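You operate a simulated robot arm through the tools that you are given. There is no shell and no other tool. Be economical: measure what you need, move in short steps, check, and stop when the job is done.

Carry out the task below with a simulated two-armed robot. There is one attempt and no reset: what you move stays moved.

JOB
Put the bronze cup in the sink basin. Stack the glaze sample that says "L09" from the top of the packing bench on top of the glaze sample marked "H48". Put the pewter cup in the sink basin. Stack the iron ingot marked "V45" from the top of the far table on top of the iron ingot labelled "V31". Put the iron block marked "L46" from the top of the far table on the grey mosaic tile there and the iron block labelled "L21" on top of the brown wooden block. Lift the black waste lid open. The order is free. Set down upright: pewter cup, iron block.

Only the result counts: the job must be done as asked and must still hold three seconds after the hand-in. Knocking over, shifting, dropping, spilling or breaking anything else fails it. A push-on lid holds only when it is set on centred and level and pressed home; a screw cap is set on level and turned clockwise until tight.

ROBOT AND FRAMES
Two 7-joint arms with two-finger parallel grippers on one trunk, on a base that drives. Base frame: it is fixed to the floor where the robot stands at the start and does not move with it; the origin is under the middle of the robot, x ahead of it, y to its left, z up. Units: mm, rad, N and s.
The left shoulder is at the start at [50, 161, 1198], the right one opposite. With the tool pointing down near the work surface each hand reaches from about 220 to 680 mm from the robot's upright axis, wherever it stands, measured 20 degrees to its own side. Places, roughly: black waste lid [-100, -1000, 400]; bronze cup (7x7x7 cm) [600, 100, 900]; glaze sample [500, 0, 1000]; iron block [-6500, 3000, 1000]; iron ingot [-5500, 3000, 1000]; mosaic tile (8x8x2 cm) [-6600, 2900, 1000]; pewter cup (7x7x7 cm) [700, 700, 900]; sink basin [-1400, -1600, 700]; wooden block (7x11x5 cm) [-6800, 3000, 1000]. Payload 3.43 kg a hand.
Tool frame (each hand has its own): the origin (TCP) lies between the finger pads and is the grasp point; the fingertips stand 30 mm ahead of it; z points along the fingers, y is the line along which they close. Largest opening 94 mm; finger width 28, thickness 10; the body of the gripper, 50 by 96 mm, starts 55 mm behind the TCP.
Orientation is that of the tool frame in the base frame, as a unit quaternion [x, y, z, w]. With the fingers straight down and closing along the base's y, the tool's x points along the base's -x, its y along +y and its z along -z.

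CONTROLS
- The arms move only by the tool apply_moves. It takes "left_plan", "right_plan" or both (then of equal length, played together; a hand with none holds still); each is text: rows parted by semicolons, each of 7 numbers parted by spaces: the shift along the tool's x, y, z in mm, then the turn, a rotation vector about the tool's x, y, z in rad, then the opening, from 0 (shut) to 1 (fully open). In form: tx ty tz ax ay az fingers; .... A call has 1 to 8 rows; each row shifts and turns the commanded pose from where the row before left it, along the tool's axes as they then stand. A row lasts 0.2 s, in which the tool goes at most 50 mm and 0.15 rad; a call with a longer step from one row to the next is refused whole, and so is a gripper value outside its range. A pose out of reach is approached as far as the arm can. The call stops where the force on the tool passes 40 N (or 10 N more than at its start, if that is more) or the arm is blocked; 0.2 s more then pass. Each finger travels about 45 mm/s and halts on what it meets, pressing with about 22 N; the grip force reading is that of the motor and also rises with nothing between the fingers. The clock runs only during rows and for 0.2 s after the last one: add rows that do not move to give the fingers time. The reply holds the time, the measured pose of the TCP, the force on the tool along the base axes, the opening and the grip force, in the units named above and with some noise, with the torque about the TCP (base axes, N m) and any sound that the robot's microphone picked up.
- Cameras (640 x 400 px; columns grow to the right, rows downward): "scene" is now at [117.1, -42.5, 1329.2]; the picture's right is [-0.47, -0.88, 0.00], its down [-0.43, 0.23, -0.87] and it looks along [0.77, -0.41, -0.48] (base axes); focal length 214 px, centre (320, 200). "left" rides on the left gripper at [76, -14, -102] in its tool frame; the picture's right is [0.18, 0.98, 0.00], its down [-0.75, 0.14, -0.64] and it looks along [-0.63, 0.12, 0.77] (tool axes); focal length 243 px, centre (320, 200). "right" rides on the right gripper at [76, 14, -103] in its tool frame; the picture's right is [-0.18, 0.98, 0.00], its down [-0.75, -0.14, -0.64] and it looks along [-0.63, -0.12, 0.77] (tool axes); focal length 243 px, centre (320, 200). There is no depth. A picture from a camera that has moved, and an enlarged one, comes with that camera's place and axes in the base frame and with its lens.
- capture(camera): a new picture of that camera. The clock stands still meanwhile.
- slide_trunk(by): slides the trunk up (or, below 0, down) by that many mm; the arms and the scene camera ride with it, the base frame stays. It gives what a move gives, with no picture.
- base_move(legs): drives the robot by 1 to 6 legs, each [ahead, left, turn to the left] in mm, mm and rad, along the robot's own axes; the way and the turn of a leg run together, so that a leg with both is an arc; at most 1500 mm and 3.142 rad a leg. The arms and the cameras ride along, it lands a little off, and it stops where it bumps. It gives what a move gives.
- pan_tilt(pan, tilt): turns the head with the scene camera to pan (to the left, within 1.396 rad either way) and tilt (down, from -0.506 to 1.204), counted from straight ahead of the robot. It gives what a move gives.
- inspect(camera, box): a new picture of the part [left, top, right, bottom] of that camera's present view, enlarged. The clock stands still meanwhile.
- sign_off(): hands the job in; it is judged then, once.

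Work in short steps. Places have to be worked out from the pictures, the camera data and where the tool is seen: move nearer, look again, correct. Check each grasp and each placing, and mend what went wrong. You have 196 turns and 172 pictures in all, those below and enlarged ones among them. Open the grippers and draw the arms clear of the work before you hand the job in, unless the task says otherwise; then end with one line.

The tools are called after ">>>" as a command line: name --argument value ..., lists and objects as JSON in quotes. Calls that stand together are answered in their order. apply_moves: Moves the arms, as the interface text tells. Its arguments: {"type":"object","properties":{"left_plan":{"type":"string"},"right_plan":{"type":"string"}},"required":[]} The other tools are called the same way: slide_trunk (by) slides the trunk up or down; base_move (legs) drives the base; pan_tilt (pan, tilt) turns the head that bears the scene camera; capture (camera) takes a picture; inspect (camera, box) takes an enlarged picture of a part of a camera's view; sign_off () hands the job in.

At the start:

```text
t: 0.0
left_ee_pos: [409.9, -4.6, 1218.1]
left_ee_rot: [0.001, 1.0, 0.0, 0.0]
left_force: [-0.1, -0.2, 0.3]
left_moment: [0.03, 0.02, 0.04]
left_gripper_width: 94.0
left_finger_force: 0.1
right_ee_pos: [284.2, -293.9, 1248.5]
right_ee_rot: [0.0, 1.0, 0.0, 0.0]
right_force: [-0.9, -0.1, 0.1]
right_moment: [-0.01, -0.01, 0.01]
right_gripper_width: 93.9
right_finger_force: 0.0
trunk travel left (down, up): [-225.0, 42.0]
robot x, y, heading: [-1.9, 0.4, 0.001]
head pan, tilt: [-0.489, 0.506]
```

scene: 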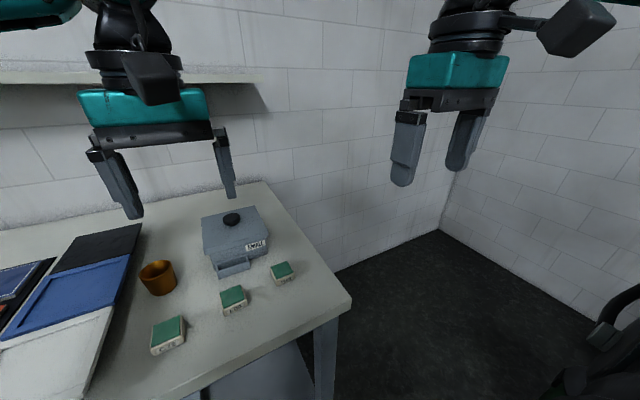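
right: 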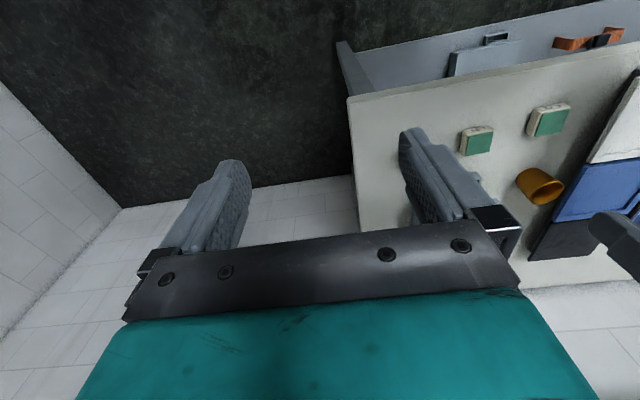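
left: 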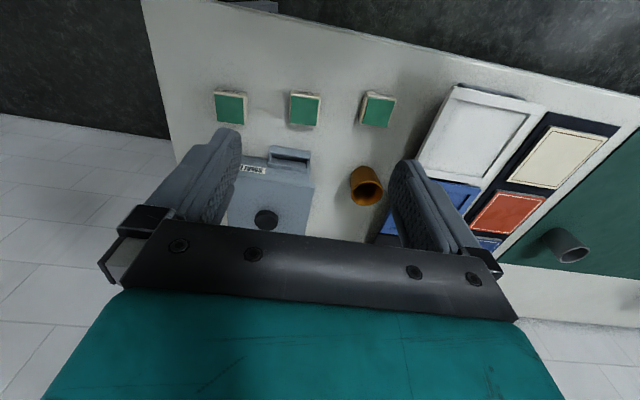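

The scene shows three glaze samples, a box, and the bronze cup; I enlarge the labels and look to the left for the rest of the bench.

>>> inspect --camera "scene" --box '[130, 190, 310, 370]'

>>> inspect --camera "left" --box '[190, 70, 420, 240]'

>>> pan_tilt --pan 0.6 --tilt 0.6

>>> capture --camera "scene"

```text
2.22 times, centred on (220, 280) of scene
camera zoom: at [117.1, -42.5, 1329.2], right [-0.47, -0.88, 0.0], down [-0.43, 0.23, -0.87], along [0.77, -0.41, -0.48], focal length 477 px, centre (542, 22)
```

zoom: 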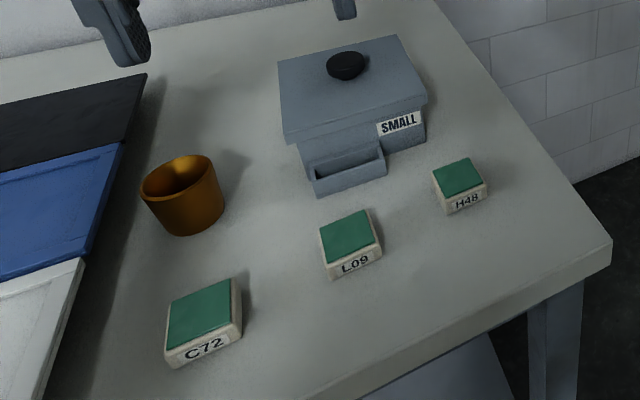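

```text
2.35 times, centred on (305, 155) of left
camera zoom: at [333.2, -19.4, 1322.9], right [-0.18, 0.98, 0.0], down [0.75, 0.14, 0.64], along [0.63, 0.12, -0.77], focal length 571 px, centre (355, 306)
```

zoom: 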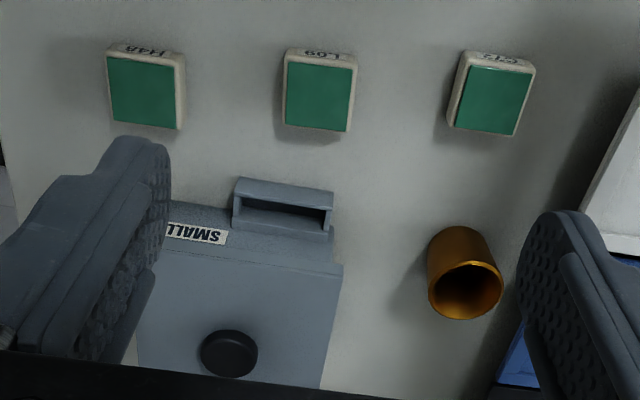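

```text
t: 1.3
left_ee_pos: [410.0, -4.5, 1219.4]
left_ee_rot: [0.0, 1.0, 0.001, 0.0]
left_force: [-0.7, 0.3, 0.8]
left_moment: [-0.01, 0.02, 0.01]
left_gripper_width: 94.2
left_finger_force: 0.1
right_ee_pos: [286.4, -293.3, 1248.6]
right_ee_rot: [0.0, 1.0, -0.001, 0.0]
right_force: [-0.1, 0.0, -0.8]
right_moment: [0.01, -0.01, 0.0]
right_gripper_width: 93.9
right_finger_force: 0.0
trunk travel left (down, up): [-225.0, 42.0]
robot x, y, heading: [0.8, -0.0, 0.001]
head pan, tilt: [0.6, 0.6]
```

```text
166 pictures are left
camera scene: at [109.9, 50.0, 1320.7], right [0.56, -0.83, 0.0], down [-0.47, -0.32, -0.83], along [0.68, 0.47, -0.56], focal length 214 px, centre (320, 200)
```

scene: 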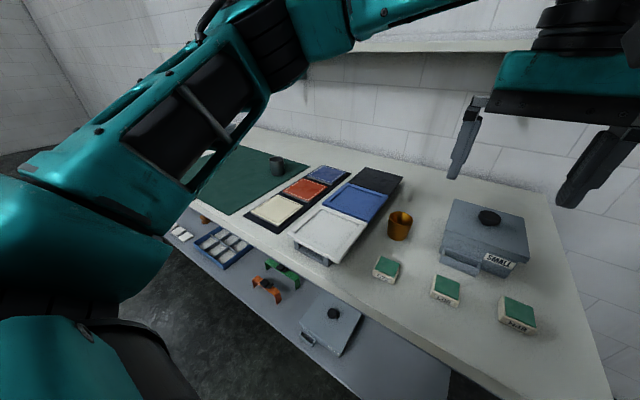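

From the hand camera I put L09 at about (479,-18), H48 at (499,-138) and the bronze cup at (590,119). I move the left hand above L09.

>>> apply_moves --left_plan "-17 -3 45 0 0 0 1; -17 -3 45 0 0 0 1; -17 -3 45 0 0 0 1; -17 -3 45 0 0 0 1; 0 0 0 0 0 0 1"

>>> capture --camera "left"

>>> pan_tilt --pan -0.1 --tilt 0.8

>>> capture --camera "scene"

```text
t: 2.5
left_ee_pos: [476.9, -16.1, 1034.7]
left_ee_rot: [0.0, 1.0, 0.0, 0.001]
left_force: [0.0, -1.4, 0.1]
left_moment: [0.01, 0.02, 0.01]
left_gripper_width: 93.9
left_finger_force: 0.1
right_ee_pos: [285.2, -293.8, 1248.2]
right_ee_rot: [0.0, 1.0, 0.0, 0.0]
right_force: [-0.6, 0.9, 0.1]
right_moment: [-0.02, 0.01, -0.01]
right_gripper_width: 93.8
right_finger_force: 0.1
trunk travel left (down, up): [-225.0, 42.0]
robot x, y, heading: [-2.4, -0.6, -0.0]
head pan, tilt: [0.6, 0.6]
```

```text
165 pictures are left
camera left: at [399.9, -30.5, 1137.9], right [-0.18, 0.98, 0.0], down [0.75, 0.14, 0.64], along [0.63, 0.12, -0.77], focal length 243 px, centre (320, 200)
```

left: 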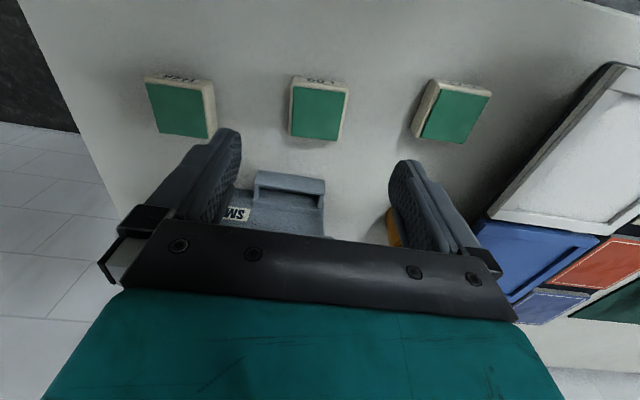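

```text
t: 3.6
left_ee_pos: [477.3, -15.6, 1035.1]
left_ee_rot: [0.0, 1.0, 0.0, 0.0]
left_force: [-0.2, -0.5, 0.3]
left_moment: [0.02, -0.02, 0.01]
left_gripper_width: 94.2
left_finger_force: 0.1
right_ee_pos: [285.6, -295.0, 1248.8]
right_ee_rot: [-0.001, 1.0, 0.0, 0.0]
right_force: [0.2, -0.8, 0.3]
right_moment: [0.03, 0.01, 0.0]
right_gripper_width: 94.0
right_finger_force: 0.1
trunk travel left (down, up): [-225.0, 42.0]
robot x, y, heading: [0.3, 2.9, -0.002]
head pan, tilt: [-0.099, 0.799]
```

```text
164 pictures are left
camera scene: at [117.2, -7.8, 1303.8], right [-0.1, -1.0, 0.0], down [-0.71, 0.07, -0.7], along [0.69, -0.07, -0.72], focal length 214 px, centre (320, 200)
```

scene: 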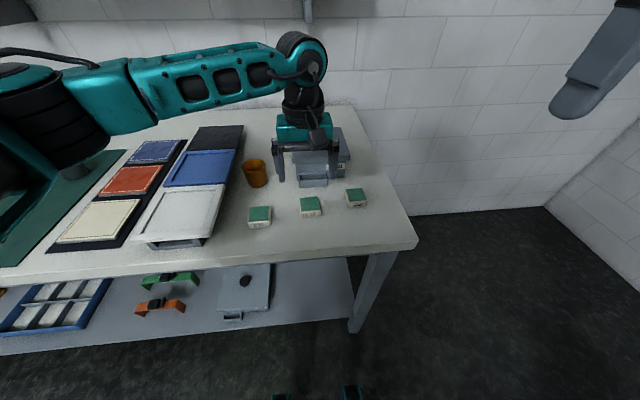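

The estimate holds (L09 ≈ (478,-18), top near z 915). I enlarge to get its yaw and height.

>>> inspect --camera "left" --box '[130, 60, 370, 210]'

>>> inspect --camera "scene" --box '[220, 140, 400, 250]'

```text
2.67 times, centred on (250, 135) of left
camera zoom: at [400.0, -30.4, 1138.4], right [-0.18, 0.98, 0.0], down [0.75, 0.14, 0.64], along [0.63, 0.12, -0.77], focal length 647 px, centre (507, 373)
```

zoom: 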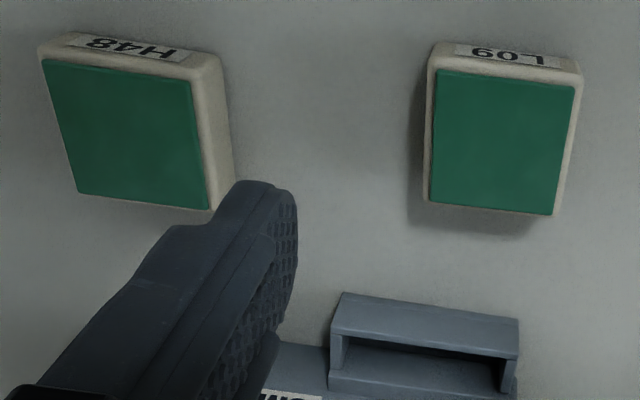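

```text
3.56 times, centred on (310, 195) of scene
camera zoom: at [117.2, -7.8, 1303.8], right [-0.1, -1.0, 0.0], down [-0.71, 0.07, -0.7], along [0.69, -0.07, -0.72], focal length 763 px, centre (356, 218)
```

zoom: 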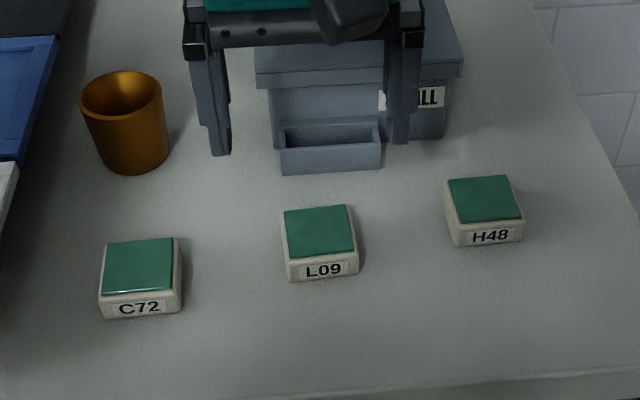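

L09 centre is ≈ (482,-17.5), yawed ≈ 0.07; H48 centre is ≈ (502,-140), yaw ≈ 0.025. I descend and grip L09.

>>> apply_moves --left_plan "-5 -2 40 0 0 -0.07 1; 0 0 40 0 0 0 1; 0 0 18 0 0 0 1; 0 0 0 0 0 0 1; 0 0 0 0 0 0 0; 0 0 0 0 0 0 0; 0 0 0 0 0 0 0; 0 0 0 0 0 0 0"

>>> capture --camera "left"

```text
t: 5.4
left_ee_pos: [481.0, -19.8, 940.7]
left_ee_rot: [-0.035, 0.999, 0.0, 0.0]
left_force: [-0.7, 0.2, 0.1]
left_moment: [0.01, -0.01, 0.0]
left_gripper_width: 49.4
left_finger_force: 22.0
right_ee_pos: [285.9, -293.1, 1250.2]
right_ee_rot: [0.0, 1.0, 0.0, 0.0]
right_force: [0.5, -0.1, 0.4]
right_moment: [-0.02, 0.0, -0.03]
right_gripper_width: 93.9
right_finger_force: 0.0
trunk travel left (down, up): [-225.0, 42.0]
robot x, y, heading: [1.7, -1.8, 0.004]
head pan, tilt: [-0.099, 0.799]
```

```text
161 pictures are left
camera left: at [406.2, -38.6, 1044.2], right [-0.25, 0.97, 0.0], down [0.74, 0.19, 0.64], along [0.62, 0.16, -0.77], focal length 243 px, centre (320, 200)
```

left: 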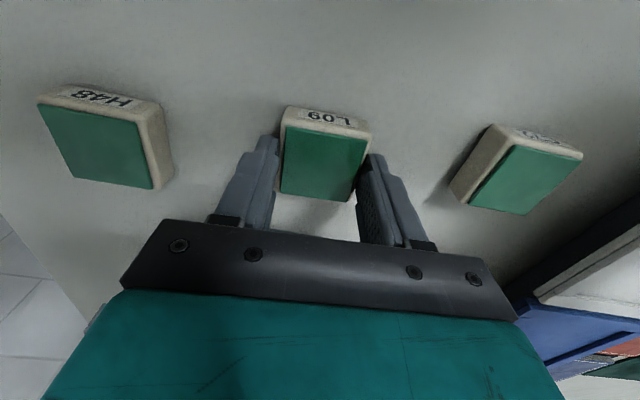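

L09 is gripped (49.4 mm). I lift it and carry it over toward H48, then look.

>>> apply_moves --left_plan "0 0 -35 0 0 0 0; 0 0 -25 0 0 0 0; -4 -40 0 0 0 0 0; -4 -40 0 0 0 0 0; -3.6 -41 0 0 0 0.045 0; 0 0 0 0 0 0 0"

>>> capture --camera "left"

>>> capture --camera "scene"

```text
t: 6.8
left_ee_pos: [503.8, -137.6, 998.7]
left_ee_rot: [-0.013, 1.0, 0.0, 0.0]
left_force: [0.6, 0.6, -1.4]
left_moment: [0.0, 0.02, 0.0]
left_gripper_width: 49.6
left_finger_force: 22.1
right_ee_pos: [285.6, -292.5, 1247.7]
right_ee_rot: [0.0, 1.0, 0.0, -0.001]
right_force: [-0.1, 0.0, 1.2]
right_moment: [0.0, -0.02, 0.0]
right_gripper_width: 94.2
right_finger_force: 0.0
trunk travel left (down, up): [-225.0, 42.0]
robot x, y, heading: [0.8, -1.1, -0.002]
head pan, tilt: [-0.099, 0.799]
```

```text
160 pictures are left
camera left: at [427.9, -154.6, 1103.0], right [-0.21, 0.98, 0.0], down [0.75, 0.16, 0.64], along [0.63, 0.13, -0.77], focal length 243 px, centre (320, 200)
```

left: 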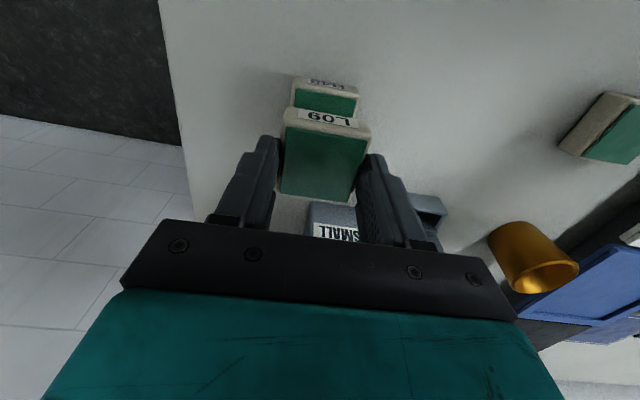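

```text
159 pictures are left
camera scene: at [117.4, -7.2, 1303.8], right [-0.1, -1.0, 0.0], down [-0.71, 0.07, -0.7], along [0.69, -0.07, -0.72], focal length 214 px, centre (320, 200)
```

scene: 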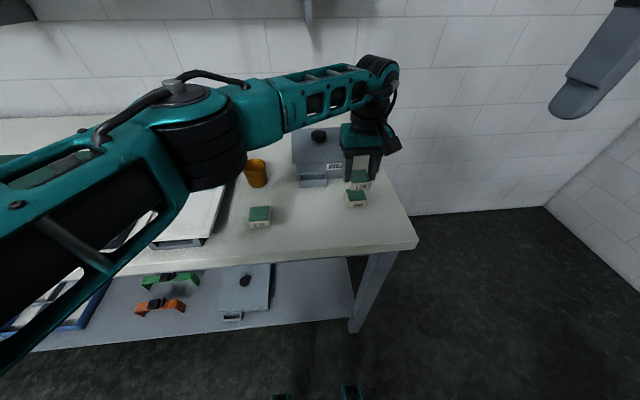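

Held well above H48. I enlarge to measure the offset between the two.

>>> inspect --camera "left" --box '[250, 60, 410, 160]'

>>> inspect --camera "scene" --box '[320, 155, 400, 220]'

```text
4.00 times, centred on (330, 110) of left
camera zoom: at [427.9, -154.6, 1103.0], right [-0.21, 0.98, 0.0], down [0.75, 0.16, 0.64], along [0.63, 0.13, -0.77], focal length 970 px, centre (280, 560)
```

zoom: 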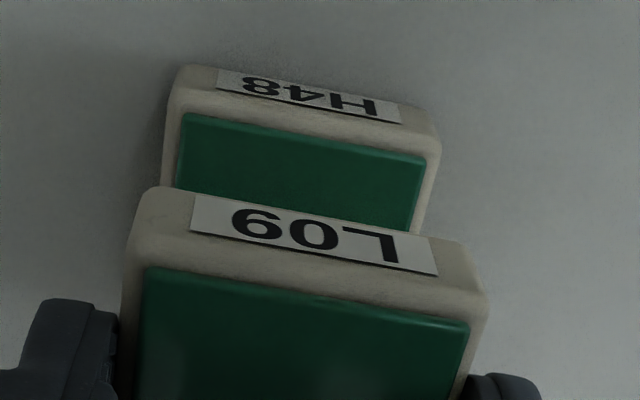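

```text
6.15 times, centred on (360, 188) of scene
camera zoom: at [117.4, -7.2, 1303.8], right [-0.1, -1.0, 0.0], down [-0.71, 0.07, -0.7], along [0.69, -0.07, -0.72], focal length 1320 px, centre (74, 277)
```

zoom: 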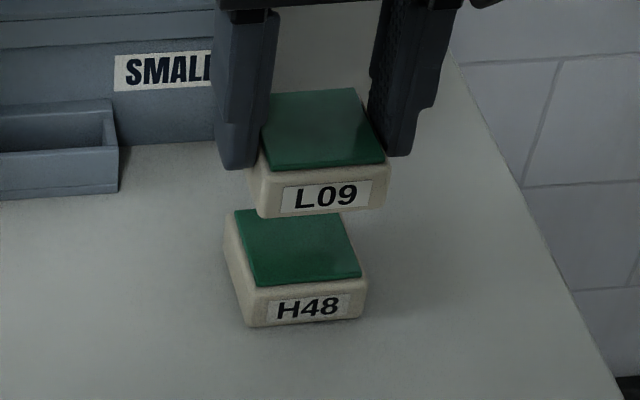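

L09 sits ≈ 3.5 mm too far in +x; yaw matches. I correct and lower it almost to contact.

>>> apply_moves --left_plan "3.5 0 0 0 0 0 0; 0 0 18 0 0 0 0; 0 0 15 0 0 0 0; 0 0 0 0 0 0 0"

>>> inspect --camera "scene" --box '[320, 155, 400, 220]'

```text
t: 7.8
left_ee_pos: [497.7, -140.0, 969.8]
left_ee_rot: [-0.012, 1.0, 0.0, -0.001]
left_force: [-0.7, -0.4, -0.5]
left_moment: [0.0, 0.03, -0.01]
left_gripper_width: 49.4
left_finger_force: 21.9
right_ee_pos: [284.8, -294.1, 1249.0]
right_ee_rot: [0.0, 1.0, 0.0, 0.0]
right_force: [-0.4, 0.1, 0.8]
right_moment: [0.0, 0.01, -0.01]
right_gripper_width: 94.0
right_finger_force: 0.0
trunk travel left (down, up): [-225.0, 42.0]
robot x, y, heading: [2.5, 0.6, 0.003]
head pan, tilt: [-0.099, 0.799]
```

```text
6.15 times, centred on (360, 188) of scene
camera zoom: at [117.3, -7.9, 1303.8], right [-0.1, -1.0, 0.0], down [-0.71, 0.07, -0.7], along [0.69, -0.07, -0.72], focal length 1320 px, centre (74, 277)
```

zoom: 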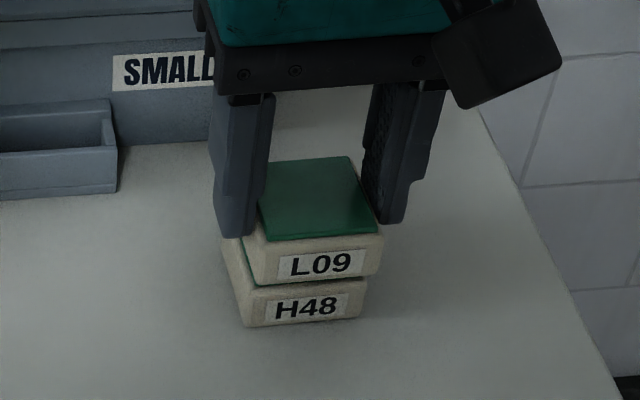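

Laterally aligned. I check the other axis with the hand camera.

>>> inspect --camera "left" --box '[250, 60, 410, 160]'

```text
4.00 times, centred on (330, 110) of left
camera zoom: at [421.9, -156.2, 1072.3], right [-0.21, 0.98, 0.0], down [0.75, 0.16, 0.64], along [0.63, 0.13, -0.77], focal length 970 px, centre (280, 560)
```

zoom: 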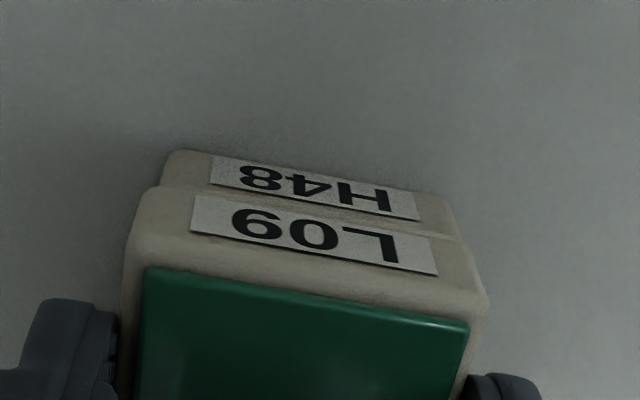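

Alignment is within ~2 mm. I lower to contact in small steps.

>>> apply_moves --left_plan "-1 0 5 0 0 0 0; 0 0 2 0 0 0 0; 0 0 1.5 0 0 0 0; 0 0 0 0 0 0 0"

>>> inspect --camera "scene" --box '[320, 155, 400, 220]'

```text
t: 8.8
left_ee_pos: [499.9, -139.3, 962.5]
left_ee_rot: [-0.012, 1.0, -0.001, 0.002]
left_force: [0.8, -0.6, 16.9]
left_moment: [-0.03, -0.06, 0.01]
left_gripper_width: 49.5
left_finger_force: 22.1
right_ee_pos: [282.4, -293.9, 1250.8]
right_ee_rot: [0.0, 1.0, 0.0, 0.001]
right_force: [-0.3, -0.2, -0.2]
right_moment: [0.01, 0.01, 0.01]
right_gripper_width: 94.0
right_finger_force: 0.1
trunk travel left (down, up): [-225.0, 42.0]
robot x, y, heading: [1.0, -0.2, 0.001]
head pan, tilt: [-0.099, 0.799]
```

```text
6.15 times, centred on (360, 188) of scene
camera zoom: at [115.8, -7.7, 1304.1], right [-0.1, -0.99, 0.0], down [-0.71, 0.07, -0.7], along [0.69, -0.07, -0.72], focal length 1320 px, centre (74, 277)
```

zoom: 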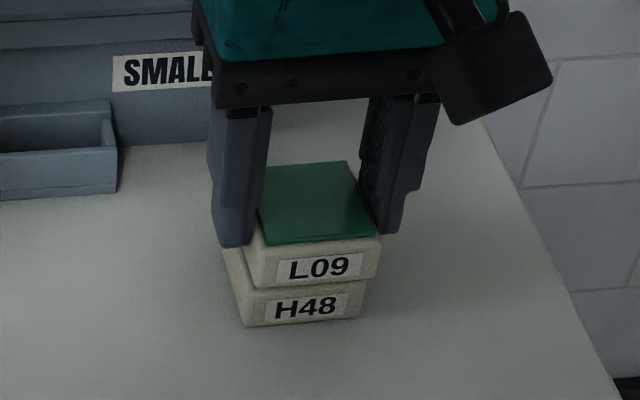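

Contact felt (17 N). I open fully and lift away.

>>> apply_moves --left_plan "0 0 -1 0 0 0 0; 0 0 0 0 0 0 0.7; 0 0 0 0 0 0 0.7; 0 0 -15 0 0 0 0.7; 0 0 -45 0 0 0 1; 0 0 -45 0 0 0 1; 0 0 0 0 0 0 1"

>>> inspect --camera "scene" --box '[320, 155, 400, 220]'

>>> capture --camera "left"

```text
t: 10.4
left_ee_pos: [498.7, -138.7, 1067.9]
left_ee_rot: [-0.013, 1.0, 0.0, 0.0]
left_force: [-0.8, 0.3, -0.4]
left_moment: [0.0, 0.01, -0.02]
left_gripper_width: 94.0
left_finger_force: 0.1
right_ee_pos: [286.3, -293.5, 1248.9]
right_ee_rot: [0.0, 1.0, 0.0, 0.001]
right_force: [-0.4, -1.1, 0.1]
right_moment: [-0.04, -0.02, 0.04]
right_gripper_width: 94.3
right_finger_force: 0.1
trunk travel left (down, up): [-225.0, 42.0]
robot x, y, heading: [0.6, -1.7, -0.001]
head pan, tilt: [-0.099, 0.799]
```

```text
6.15 times, centred on (360, 188) of scene
camera zoom: at [117.4, -7.9, 1303.8], right [-0.1, -1.0, 0.0], down [-0.71, 0.07, -0.7], along [0.69, -0.07, -0.72], focal length 1320 px, centre (74, 277)
```

zoom: 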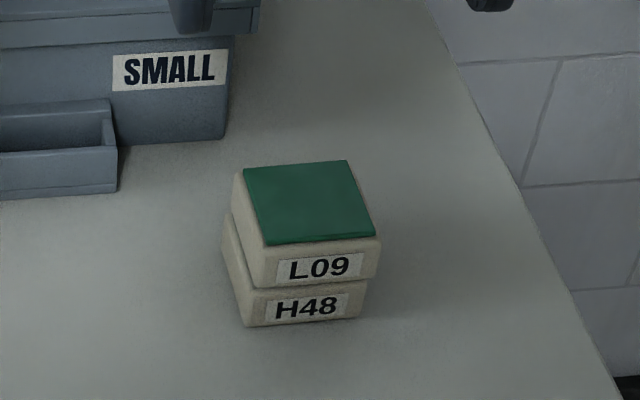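

```text
152 pictures are left
camera left: at [423.2, -155.0, 1170.8], right [-0.21, 0.98, 0.0], down [0.75, 0.16, 0.64], along [0.63, 0.13, -0.77], focal length 243 px, centre (320, 200)
```

left: 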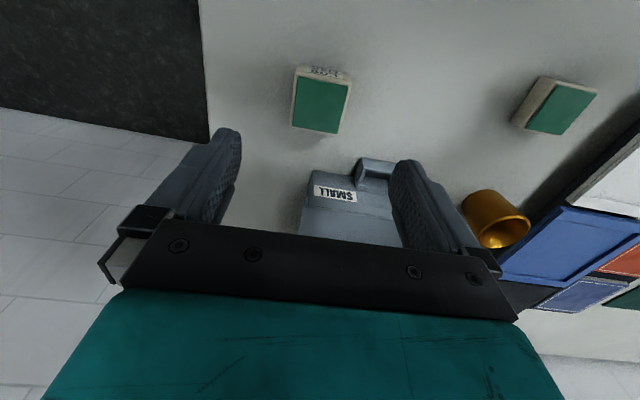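

L09 is stacked squarely on H48. Next I bring the left hand over the bronze cup.

>>> apply_moves --left_plan "0 0 -25 0 0 0.025 1; -14 43 0 0 0 0 1; -14 43 0 0 0 0 1; -14 43 0 0 0 0 1; -14 43 0 0 0 0 1; -14 43 0 0 0 0 1; -14 43 0 0 0 0 1; 0 0 0 0 0 0 1"

>>> capture --camera "left"

>>> capture --camera "scene"

```text
t: 12.2
left_ee_pos: [585.8, 120.7, 1091.5]
left_ee_rot: [0.0, 1.0, 0.0, 0.0]
left_force: [1.1, -0.2, -0.5]
left_moment: [-0.01, 0.0, 0.0]
left_gripper_width: 94.1
left_finger_force: 0.1
right_ee_pos: [284.6, -294.1, 1248.9]
right_ee_rot: [-0.001, 1.0, 0.0, 0.0]
right_force: [0.1, -0.3, -0.3]
right_moment: [0.0, 0.0, -0.01]
right_gripper_width: 94.0
right_finger_force: 0.1
trunk travel left (down, up): [-225.0, 42.0]
robot x, y, heading: [-0.7, 4.0, 0.003]
head pan, tilt: [-0.099, 0.799]
```

```text
151 pictures are left
camera left: at [510.3, 106.5, 1195.4], right [-0.18, 0.98, 0.0], down [0.75, 0.14, 0.64], along [0.63, 0.12, -0.77], focal length 243 px, centre (320, 200)
```

left: 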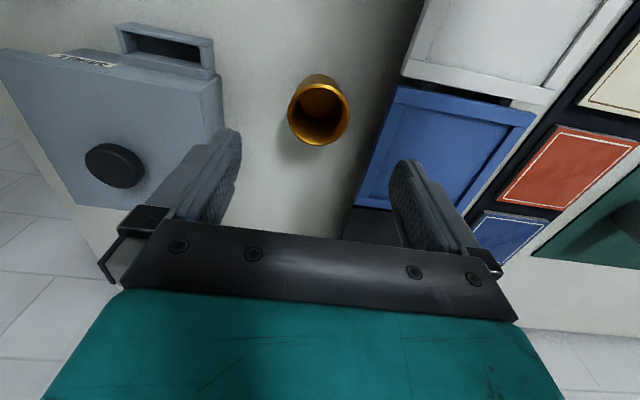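

```text
150 pictures are left
camera scene: at [117.1, -8.2, 1303.8], right [-0.1, -0.99, 0.0], down [-0.71, 0.07, -0.7], along [0.69, -0.07, -0.72], focal length 214 px, centre (320, 200)
```

scene: 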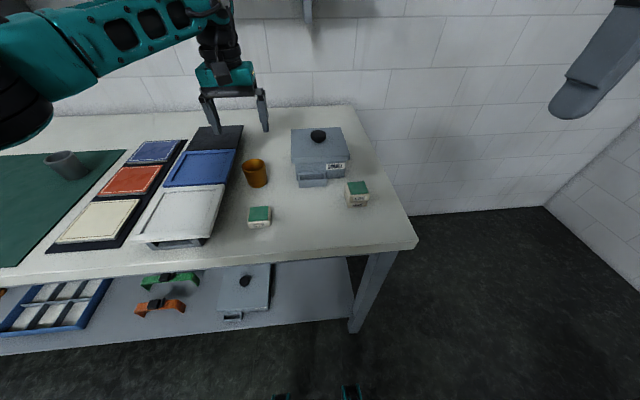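

Cup rim centre is ≈ (592,122,967), with clearance to box and tray. I descend and grip it.

>>> apply_moves --left_plan "-6 1.5 40 0 0 0 1; 0 0 45 0 0 0 1; 0 0 45 0 0 0 1; 0 0 16 0 0 0 1; 0 0 0 0 0 0 0.3; 0 0 0 0 0 0 0; 0 0 0 0 0 0 0; 0 0 0 0 0 0 0"

>>> capture --camera "left"

>>> capture --camera "scene"

```text
t: 14.0
left_ee_pos: [590.4, 120.2, 944.6]
left_ee_rot: [0.0, 1.0, 0.001, 0.001]
left_force: [0.5, -0.5, 0.4]
left_moment: [0.02, -0.02, -0.01]
left_gripper_width: 62.8
left_finger_force: 22.2
right_ee_pos: [285.0, -294.3, 1248.8]
right_ee_rot: [0.001, 1.0, -0.001, 0.0]
right_force: [-0.5, 0.8, -0.4]
right_moment: [-0.01, -0.06, 0.0]
right_gripper_width: 94.0
right_finger_force: 0.0
trunk travel left (down, up): [-225.0, 42.0]
robot x, y, heading: [-2.4, 1.9, -0.003]
head pan, tilt: [-0.099, 0.799]
```

```text
149 pictures are left
camera left: at [514.2, 105.3, 1048.6], right [-0.18, 0.98, 0.0], down [0.75, 0.14, 0.64], along [0.63, 0.12, -0.77], focal length 243 px, centre (320, 200)
```

left: 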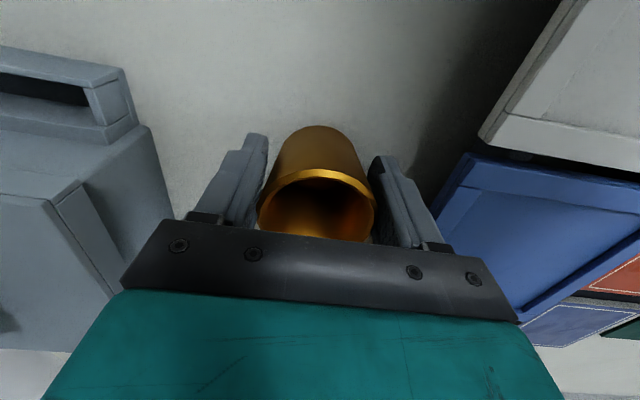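

```text
148 pictures are left
camera scene: at [117.3, -7.9, 1303.8], right [-0.1, -1.0, 0.0], down [-0.71, 0.07, -0.7], along [0.69, -0.07, -0.72], focal length 214 px, centre (320, 200)
```

scene: 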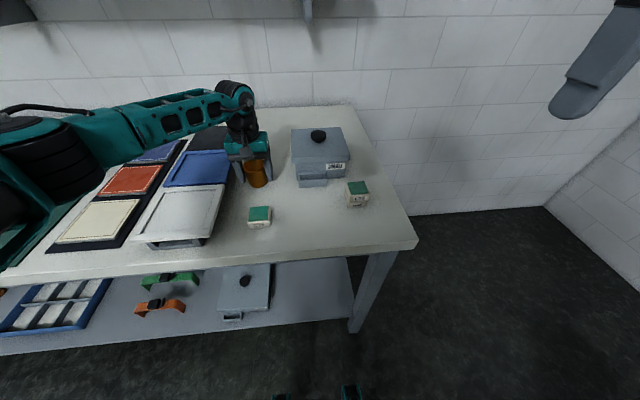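

Cup gripped (62.8 mm). I lift it straight up and draw it back.

>>> apply_moves --left_plan "0 0 -25 0 0 0 0; 0 0 -45 0 0 0 0; 0 0 -45 0 0 0 0; 0 0 -45 0 0 0 0; 30 10 -35 0 0 0 0; 45 15 0 0 0 0 0; 45 15 0 0 0 0 0; 45 15 0 0 0 0 0"

>>> pan_tilt --pan 0.9 --tilt 0.5

>>> capture --camera "scene"

```text
t: 15.8
left_ee_pos: [424.6, 180.9, 1142.1]
left_ee_rot: [-0.001, 1.0, 0.0, 0.0]
left_force: [-0.4, 0.4, -1.1]
left_moment: [0.01, 0.01, 0.01]
left_gripper_width: 62.7
left_finger_force: 22.0
right_ee_pos: [285.9, -292.7, 1248.6]
right_ee_rot: [0.0, 1.0, -0.001, 0.0]
right_force: [0.5, 0.7, -0.1]
right_moment: [-0.01, -0.02, 0.0]
right_gripper_width: 94.1
right_finger_force: 0.1
trunk travel left (down, up): [-225.0, 42.0]
robot x, y, heading: [1.6, -0.2, -0.001]
head pan, tilt: [-0.099, 0.799]
```

```text
t: 17.1
left_ee_pos: [425.1, 178.4, 1141.5]
left_ee_rot: [0.001, 1.0, 0.0, 0.0]
left_force: [0.1, 0.0, -2.1]
left_moment: [0.01, 0.03, -0.01]
left_gripper_width: 62.9
left_finger_force: 22.1
right_ee_pos: [284.5, -294.2, 1249.0]
right_ee_rot: [0.0, 1.0, 0.0, 0.0]
right_force: [-0.9, -0.1, 0.6]
right_moment: [0.01, -0.02, 0.01]
right_gripper_width: 93.7
right_finger_force: 0.0
trunk travel left (down, up): [-225.0, 42.0]
robot x, y, heading: [2.9, 0.4, -0.001]
head pan, tilt: [0.901, 0.499]
```

```text
147 pictures are left
camera scene: at [93.6, 71.4, 1329.7], right [0.78, -0.62, 0.0], down [-0.3, -0.38, -0.88], along [0.55, 0.69, -0.48], focal length 214 px, centre (320, 200)
```

scene: 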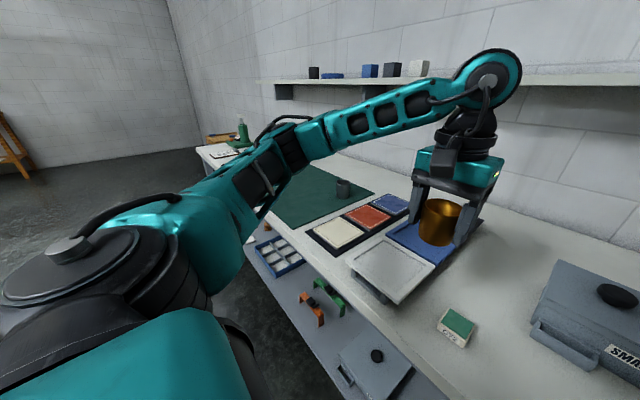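

The way to the left is clear. I drive 830 mm left so the right hand can reach the pewter cup.

>>> base_move --legs '[[0, 830, 0]]'

>>> pan_tilt --pan -0.3 --tilt 0.7

>>> capture --camera "scene"

>>> capture --camera "right"

```text
t: 21.5
left_ee_pos: [440.8, 1006.2, 1142.5]
left_ee_rot: [0.014, 1.0, 0.0, 0.0]
left_force: [0.7, -0.3, -2.3]
left_moment: [-0.02, 0.01, -0.02]
left_gripper_width: 62.7
left_finger_force: 21.6
right_ee_pos: [287.8, 537.6, 1248.9]
right_ee_rot: [0.014, 1.0, 0.0, 0.001]
right_force: [0.1, 0.3, -1.0]
right_moment: [-0.02, 0.02, -0.02]
right_gripper_width: 94.0
right_finger_force: 0.1
trunk travel left (down, up): [-225.0, 42.0]
robot x, y, heading: [15.8, 838.7, -0.025]
head pan, tilt: [0.901, 0.499]
```

```text
t: 22.9
left_ee_pos: [439.6, 1005.8, 1141.8]
left_ee_rot: [0.014, 1.0, 0.0, 0.0]
left_force: [0.1, 0.4, -2.6]
left_moment: [-0.01, 0.01, 0.0]
left_gripper_width: 62.8
left_finger_force: 22.4
right_ee_pos: [288.6, 535.6, 1248.8]
right_ee_rot: [0.013, 1.0, 0.0, 0.0]
right_force: [0.2, 0.3, 0.2]
right_moment: [0.0, 0.02, 0.01]
right_gripper_width: 94.0
right_finger_force: 0.1
trunk travel left (down, up): [-225.0, 42.0]
robot x, y, heading: [13.0, 842.2, -0.028]
head pan, tilt: [-0.3, 0.7]
```

```text
146 pictures are left
camera scene: at [128.8, 810.1, 1312.1], right [-0.32, -0.95, 0.0], down [-0.61, 0.21, -0.76], along [0.72, -0.25, -0.64], focal length 214 px, centre (320, 200)
```

scene: 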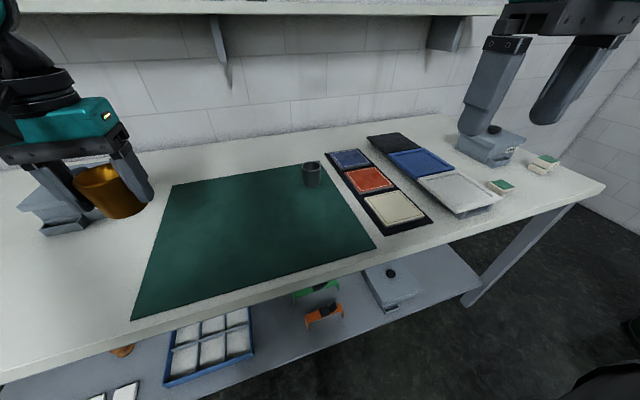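

```text
145 pictures are left
camera right: at [212.2, 552.7, 1351.3], right [0.21, 0.98, 0.0], down [0.75, -0.16, 0.64], along [0.63, -0.14, -0.77], focal length 243 px, centre (320, 200)
```

right: 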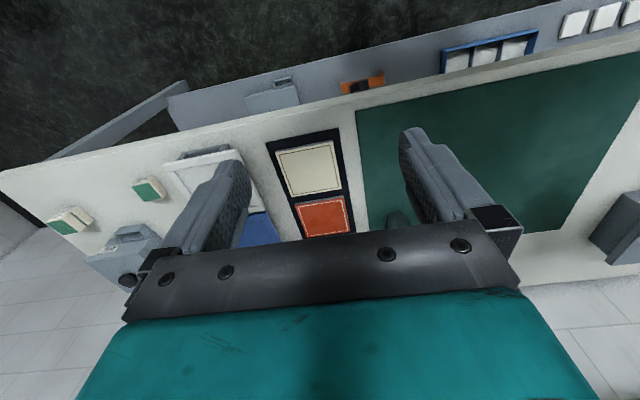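

Pewter cup is ≈ (690,642), a bit far. I drive ahead 80 mm.

>>> base_move --legs '[[80, 0, 0.027]]'

>>> capture --camera "scene"

```text
t: 24.0
left_ee_pos: [509.6, 1015.1, 1141.1]
left_ee_rot: [0.0, 1.0, -0.001, 0.0]
left_force: [-0.7, 0.1, -2.3]
left_moment: [-0.02, 0.02, 0.0]
left_gripper_width: 62.3
left_finger_force: 22.6
right_ee_pos: [368.8, 542.5, 1248.5]
right_ee_rot: [0.0, 1.0, 0.0, 0.0]
right_force: [-0.2, 0.1, -0.7]
right_moment: [0.02, 0.0, -0.04]
right_gripper_width: 94.1
right_finger_force: 0.0
trunk travel left (down, up): [-225.0, 42.0]
robot x, y, heading: [83.4, 835.6, -0.001]
head pan, tilt: [-0.3, 0.7]
```

```text
144 pictures are left
camera scene: at [201.8, 811.7, 1311.9], right [-0.3, -0.96, 0.0], down [-0.62, 0.19, -0.76], along [0.73, -0.23, -0.64], focal length 214 px, centre (320, 200)
```

scene: 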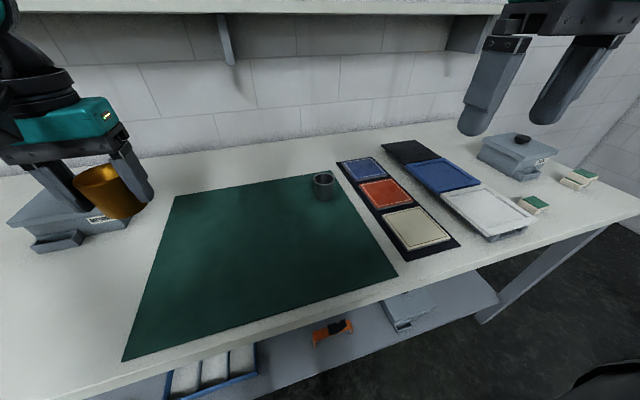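

Cup refined to ≈ (687,647). I move the right hand toward it, stopping short to look.

>>> apply_moves --right_plan "-38 14 22 0 0 0 1; -38 14 22 0 0 0 1; -38 14 22 0 0 0 1; -38 14 22 0 0 0 1; -38 14 22 0 0 0 1; -38 14 22 0 0 0 1; -38 14 22 0 0 0 1; 0 0 0 0 0 0 1"

>>> capture --camera "right"

>>> capture --camera "scene"

```text
t: 25.8
left_ee_pos: [508.0, 1015.6, 1142.2]
left_ee_rot: [0.0, 1.0, 0.0, 0.0]
left_force: [0.5, 0.2, -2.7]
left_moment: [0.0, 0.0, 0.0]
left_gripper_width: 62.8
left_finger_force: 22.1
right_ee_pos: [619.5, 629.0, 1094.7]
right_ee_rot: [0.001, 1.0, 0.001, 0.001]
right_force: [0.1, -0.3, 0.3]
right_moment: [0.04, 0.05, 0.02]
right_gripper_width: 93.8
right_finger_force: 0.1
right hand out of reach, approached as far as the arm can: row 7
trunk travel left (down, up): [-225.0, 42.0]
robot x, y, heading: [85.2, 836.4, -0.004]
head pan, tilt: [-0.3, 0.7]
```

```text
143 pictures are left
camera right: at [542.4, 643.6, 1197.5], right [0.18, 0.98, 0.0], down [0.75, -0.14, 0.64], along [0.63, -0.12, -0.77], focal length 243 px, centre (320, 200)
```

right: 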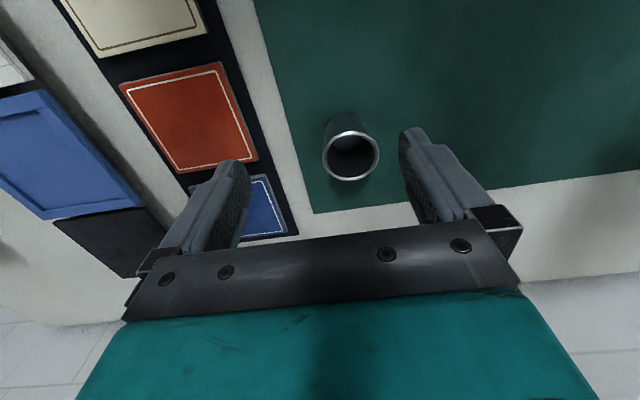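

```text
142 pictures are left
camera scene: at [201.9, 811.6, 1312.0], right [-0.3, -0.96, 0.0], down [-0.62, 0.19, -0.76], along [0.73, -0.23, -0.64], focal length 214 px, centre (320, 200)
```

scene: 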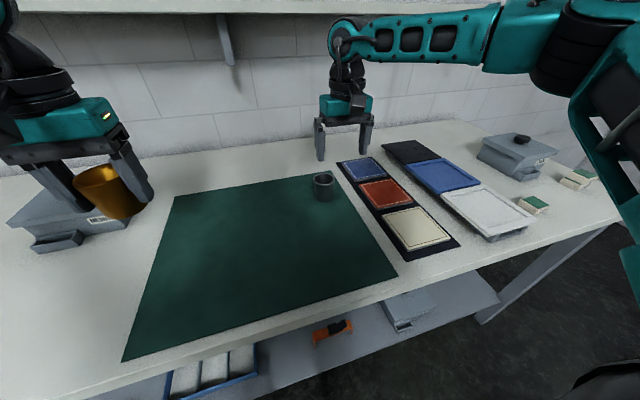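

Cup is ≈ (677,650). The reach limit is tight at this height, so I lower first to gain reach, staying above the rim.

>>> apply_moves --right_plan "0 0 35 0 0 0 1; 0 0 35 0 0 0 1; 0 0 0 0 0 0 1"

```text
t: 26.6
left_ee_pos: [508.0, 1015.4, 1140.7]
left_ee_rot: [0.0, 1.0, 0.0, 0.0]
left_force: [-0.4, -0.3, -1.4]
left_moment: [0.0, 0.02, 0.02]
left_gripper_width: 62.5
left_finger_force: 21.7
right_ee_pos: [611.4, 623.4, 1028.4]
right_ee_rot: [-0.001, 1.0, 0.001, 0.002]
right_force: [0.1, -0.6, -1.1]
right_moment: [-0.02, -0.01, -0.03]
right_gripper_width: 94.0
right_finger_force: 0.0
right hand out of reach, approached as far as the arm can: row 1, 2
trunk travel left (down, up): [-225.0, 42.0]
robot x, y, heading: [83.2, 837.2, 0.0]
head pan, tilt: [-0.3, 0.7]
```

Reach worsened, so the arm seems stuck near a joint limit. I back it off, then shift the base 75 mm right so the cup lies where the left hand reached its mirror target.

>>> apply_moves --right_plan "40 0 -20 0 0 0 1; 40 0 -20 0 0 0 1; 0 0 0 0 0 0 1"

>>> base_move --legs '[[10, -75, 0]]'

```text
t: 27.4
left_ee_pos: [507.7, 1015.4, 1141.3]
left_ee_rot: [-0.001, 1.0, 0.0, 0.0]
left_force: [-0.8, 0.3, -1.7]
left_moment: [-0.02, 0.03, 0.02]
left_gripper_width: 62.7
left_finger_force: 22.1
right_ee_pos: [528.6, 624.2, 1066.4]
right_ee_rot: [0.001, 1.0, 0.0, -0.001]
right_force: [-0.2, 0.5, 0.2]
right_moment: [0.0, 0.01, -0.02]
right_gripper_width: 93.8
right_finger_force: 0.1
trunk travel left (down, up): [-225.0, 42.0]
robot x, y, heading: [80.6, 837.7, 0.002]
head pan, tilt: [-0.3, 0.7]
```

```text
t: 28.4
left_ee_pos: [508.4, 939.4, 1141.9]
left_ee_rot: [-0.001, 1.0, 0.001, 0.0]
left_force: [0.3, -0.2, -1.7]
left_moment: [0.03, 0.01, -0.01]
left_gripper_width: 62.5
left_finger_force: 22.3
right_ee_pos: [530.4, 549.2, 1066.4]
right_ee_rot: [0.0, 1.0, 0.001, 0.0]
right_force: [-1.4, -0.3, 0.3]
right_moment: [0.02, 0.01, 0.03]
right_gripper_width: 94.0
right_finger_force: 0.1
trunk travel left (down, up): [-225.0, 42.0]
robot x, y, heading: [82.1, 760.2, 0.003]
head pan, tilt: [-0.3, 0.7]
```

Now I move over the cup at z ≈ 1085.

>>> apply_moves --right_plan "-30 20 -5 0 0 0 1; -30 20 -5 0 0 0 1; -30 20 -5 0 0 0 1; -30 20 -5 0 0 0 1; -27 21 0 0 0 0 1; 0 0 0 0 0 0 1"

>>> capture --camera "right"

```text
t: 29.8
left_ee_pos: [509.6, 939.6, 1141.6]
left_ee_rot: [0.0, 1.0, -0.001, 0.001]
left_force: [-0.1, 0.9, -1.8]
left_moment: [0.01, 0.0, 0.0]
left_gripper_width: 62.6
left_finger_force: 22.0
right_ee_pos: [597.4, 580.8, 1090.5]
right_ee_rot: [0.0, 1.0, 0.0, 0.0]
right_force: [0.9, 0.2, 0.2]
right_moment: [0.01, -0.01, 0.0]
right_gripper_width: 94.2
right_finger_force: 0.2
right hand out of reach, approached as far as the arm can: row 3, 4, 5
trunk travel left (down, up): [-225.0, 42.0]
robot x, y, heading: [83.1, 760.4, -0.001]
head pan, tilt: [-0.3, 0.7]
```

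```text
141 pictures are left
camera right: at [520.4, 594.1, 1192.0], right [0.18, 0.98, 0.0], down [0.75, -0.14, 0.64], along [0.63, -0.12, -0.77], focal length 243 px, centre (320, 200)
```

right: 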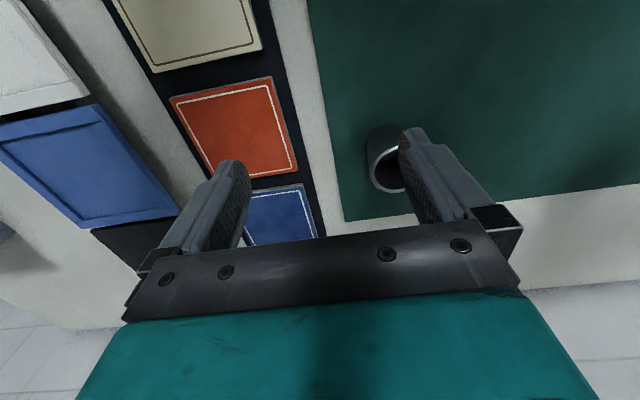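

The limit appears to depend on the arm posture. I draw back and inward, to approach in the same way the left arm did.

>>> apply_moves --right_plan "45 10 -15 0 0 0 1; 45 10 -15 0 0 0 1; 20 40 -15 0 0 0 1; 0 45 -15 0 0 0 1; 0 45 0 0 0 0 1; 0 0 0 0 0 0 1"

>>> apply_moves --right_plan "-42 -15 12 0 0 0 1; -42 -15 12 0 0 0 1; -42 -15 12 0 0 0 1; -42 -15 12 0 0 0 1; 0 0 0 0 0 0 1"

```text
t: 31.2
left_ee_pos: [508.0, 939.0, 1142.0]
left_ee_rot: [0.0, 1.0, 0.0, 0.001]
left_force: [-0.5, -0.1, -2.1]
left_moment: [-0.04, 0.03, 0.01]
left_gripper_width: 62.6
left_finger_force: 21.4
right_ee_pos: [486.5, 657.2, 1141.8]
right_ee_rot: [0.003, 1.0, 0.0, 0.001]
right_force: [0.1, -0.1, -0.7]
right_moment: [-0.03, -0.01, 0.05]
right_gripper_width: 94.1
right_finger_force: 0.1
right hand out of reach, approached as far as the arm can: row 4, 5
trunk travel left (down, up): [-225.0, 42.0]
robot x, y, heading: [83.3, 762.3, 0.002]
head pan, tilt: [-0.3, 0.7]
```

```text
t: 32.4
left_ee_pos: [508.1, 940.6, 1140.2]
left_ee_rot: [0.0, 1.0, 0.0, 0.0]
left_force: [0.5, -0.6, -1.6]
left_moment: [0.02, 0.02, -0.01]
left_gripper_width: 62.3
left_finger_force: 22.1
right_ee_pos: [613.6, 562.4, 1097.0]
right_ee_rot: [0.0, 1.0, 0.001, 0.0]
right_force: [-1.4, -0.1, -1.1]
right_moment: [-0.01, 0.01, -0.04]
right_gripper_width: 94.1
right_finger_force: 0.0
right hand out of reach, approached as far as the arm can: row 1, 2, 3, 4
trunk travel left (down, up): [-225.0, 42.0]
robot x, y, heading: [81.9, 761.6, -0.002]
head pan, tilt: [-0.3, 0.7]
```

The right arm hits an inward limit, likely a wrist roll. The cup is round, so I yaw the tool 0.6 rad counter-clockwise and see whether reach opens up.

>>> apply_moves --right_plan "20 0 0 0 0 -0.15 1; 0 0 0 0 0 -0.15 1; 0 0 0 0 0 -0.15 1; 0 0 0 0 0 -0.15 1; 0 0 0 0 0 0 1"

>>> capture --camera "scene"

```text
t: 33.6
left_ee_pos: [508.1, 939.3, 1141.8]
left_ee_rot: [0.0, 1.0, 0.0, 0.0]
left_force: [0.9, -0.2, -1.8]
left_moment: [-0.02, 0.0, -0.01]
left_gripper_width: 62.5
left_finger_force: 21.8
right_ee_pos: [594.2, 560.4, 1096.7]
right_ee_rot: [-0.296, 0.955, -0.001, 0.0]
right_force: [0.2, 0.3, -1.0]
right_moment: [0.03, -0.01, 0.0]
right_gripper_width: 93.8
right_finger_force: 0.0
trunk travel left (down, up): [-225.0, 42.0]
robot x, y, heading: [84.3, 763.1, 0.003]
head pan, tilt: [-0.3, 0.7]
```

```text
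140 pictures are left
camera scene: at [201.3, 736.1, 1312.1], right [-0.3, -0.96, 0.0], down [-0.62, 0.19, -0.77], along [0.73, -0.23, -0.64], focal length 214 px, centre (320, 200)
```

scene: 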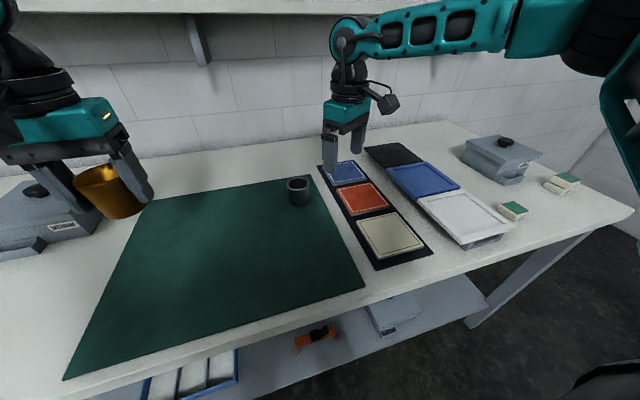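

The yaw worked freely. Now I move over the cup with this orientation.

>>> apply_moves --right_plan "-30 7 0 0 0 0 1; -30 7 0 0 0 0 1; -30 7 0 0 0 0 1; -29 6 0 0 0 0 1; 0 0 0 0 0 0 1"

>>> capture --camera "right"

```text
t: 34.8
left_ee_pos: [507.9, 939.8, 1141.7]
left_ee_rot: [0.0, 1.0, 0.001, 0.0]
left_force: [-0.2, 0.2, -1.7]
left_moment: [-0.03, -0.01, 0.02]
left_gripper_width: 62.0
left_finger_force: 21.7
right_ee_pos: [598.9, 578.4, 1098.0]
right_ee_rot: [-0.295, 0.955, 0.0, 0.0]
right_force: [-0.7, 0.3, 0.3]
right_moment: [-0.01, 0.0, 0.01]
right_gripper_width: 94.1
right_finger_force: 0.2
right hand out of reach, approached as far as the arm can: row 1, 2, 3, 4
trunk travel left (down, up): [-225.0, 42.0]
robot x, y, heading: [84.4, 761.8, -0.004]
head pan, tilt: [-0.3, 0.7]
```

```text
139 pictures are left
camera right: at [528.3, 546.0, 1201.1], right [-0.4, 0.92, 0.0], down [0.7, 0.31, 0.64], along [0.59, 0.26, -0.77], focal length 243 px, centre (320, 200)
```

right: 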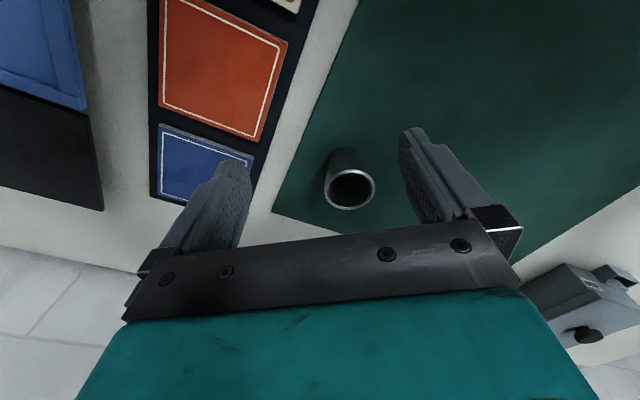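

Same boundary, so it is the arm rather than wrist roll. I'll shift the base back left 70 mm, undo the yaw, and tilt the fingers forward to gain reach.

>>> apply_moves --right_plan "30 0 0 0 -0.05 0.15 1; 0 0 0 0 0 0.15 1; 0 0 0 0 0 0.15 1; 0 0 0 0 0 0.15 1; 0 0 0 0 -0.15 0 1; 0 0 0 0 -0.15 0 1; 0 0 0 0 -0.05 0 1; 0 0 0 0 0 0 1"

>>> base_move --legs '[[0, 70, 0]]'

```text
refused: row 1 steps farther than a row can; nothing moved
```

```text
t: 35.8
left_ee_pos: [508.4, 1008.2, 1141.2]
left_ee_rot: [0.002, 1.0, 0.001, -0.001]
left_force: [-0.2, 0.5, -2.8]
left_moment: [-0.04, 0.01, -0.04]
left_gripper_width: 62.6
left_finger_force: 21.6
right_ee_pos: [599.3, 646.7, 1098.9]
right_ee_rot: [-0.294, 0.956, 0.0, 0.0]
right_force: [-1.0, 0.3, -1.1]
right_moment: [0.0, 0.0, 0.02]
right_gripper_width: 94.1
right_finger_force: 0.0
trunk travel left (down, up): [-225.0, 42.0]
robot x, y, heading: [83.5, 829.8, -0.003]
head pan, tilt: [-0.3, 0.7]
```

The combined turn was too large for a row; I redo it with separate yaw and tilt rows.

>>> apply_moves --right_plan "15 0 0 0 0 0.15 1; 0 0 0 0 0 0.15 1; 0 0 0 0 0 0.15 1; 0 0 0 0 0 0.14 1; 0 0 0 0 -0.15 0 1; 0 0 0 0 -0.15 0 1; 0 0 0 0 -0.1 0 1; 0 0 0 0 0 0 1"

>>> capture --camera "right"

```text
t: 37.6
left_ee_pos: [507.7, 1008.5, 1141.3]
left_ee_rot: [0.001, 1.0, 0.0, 0.001]
left_force: [-0.5, -0.4, -2.4]
left_moment: [0.02, 0.04, -0.02]
left_gripper_width: 62.3
left_finger_force: 21.8
right_ee_pos: [589.1, 636.6, 1099.8]
right_ee_rot: [-0.003, 0.98, 0.002, 0.2]
right_force: [0.2, 0.7, -0.3]
right_moment: [-0.02, -0.01, -0.01]
right_gripper_width: 94.1
right_finger_force: 0.0
trunk travel left (down, up): [-225.0, 42.0]
robot x, y, heading: [81.8, 829.5, -0.002]
head pan, tilt: [-0.3, 0.7]
```

```text
138 pictures are left
camera right: at [477.3, 649.9, 1163.6], right [0.16, 0.98, 0.07], down [0.44, -0.14, 0.89], along [0.88, -0.11, -0.46], focal length 243 px, centre (320, 200)
```

right: 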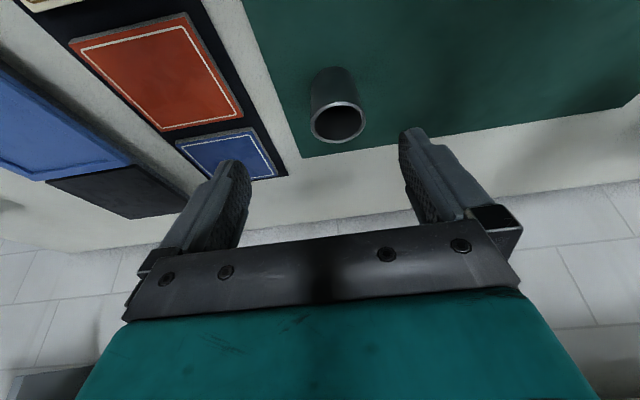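

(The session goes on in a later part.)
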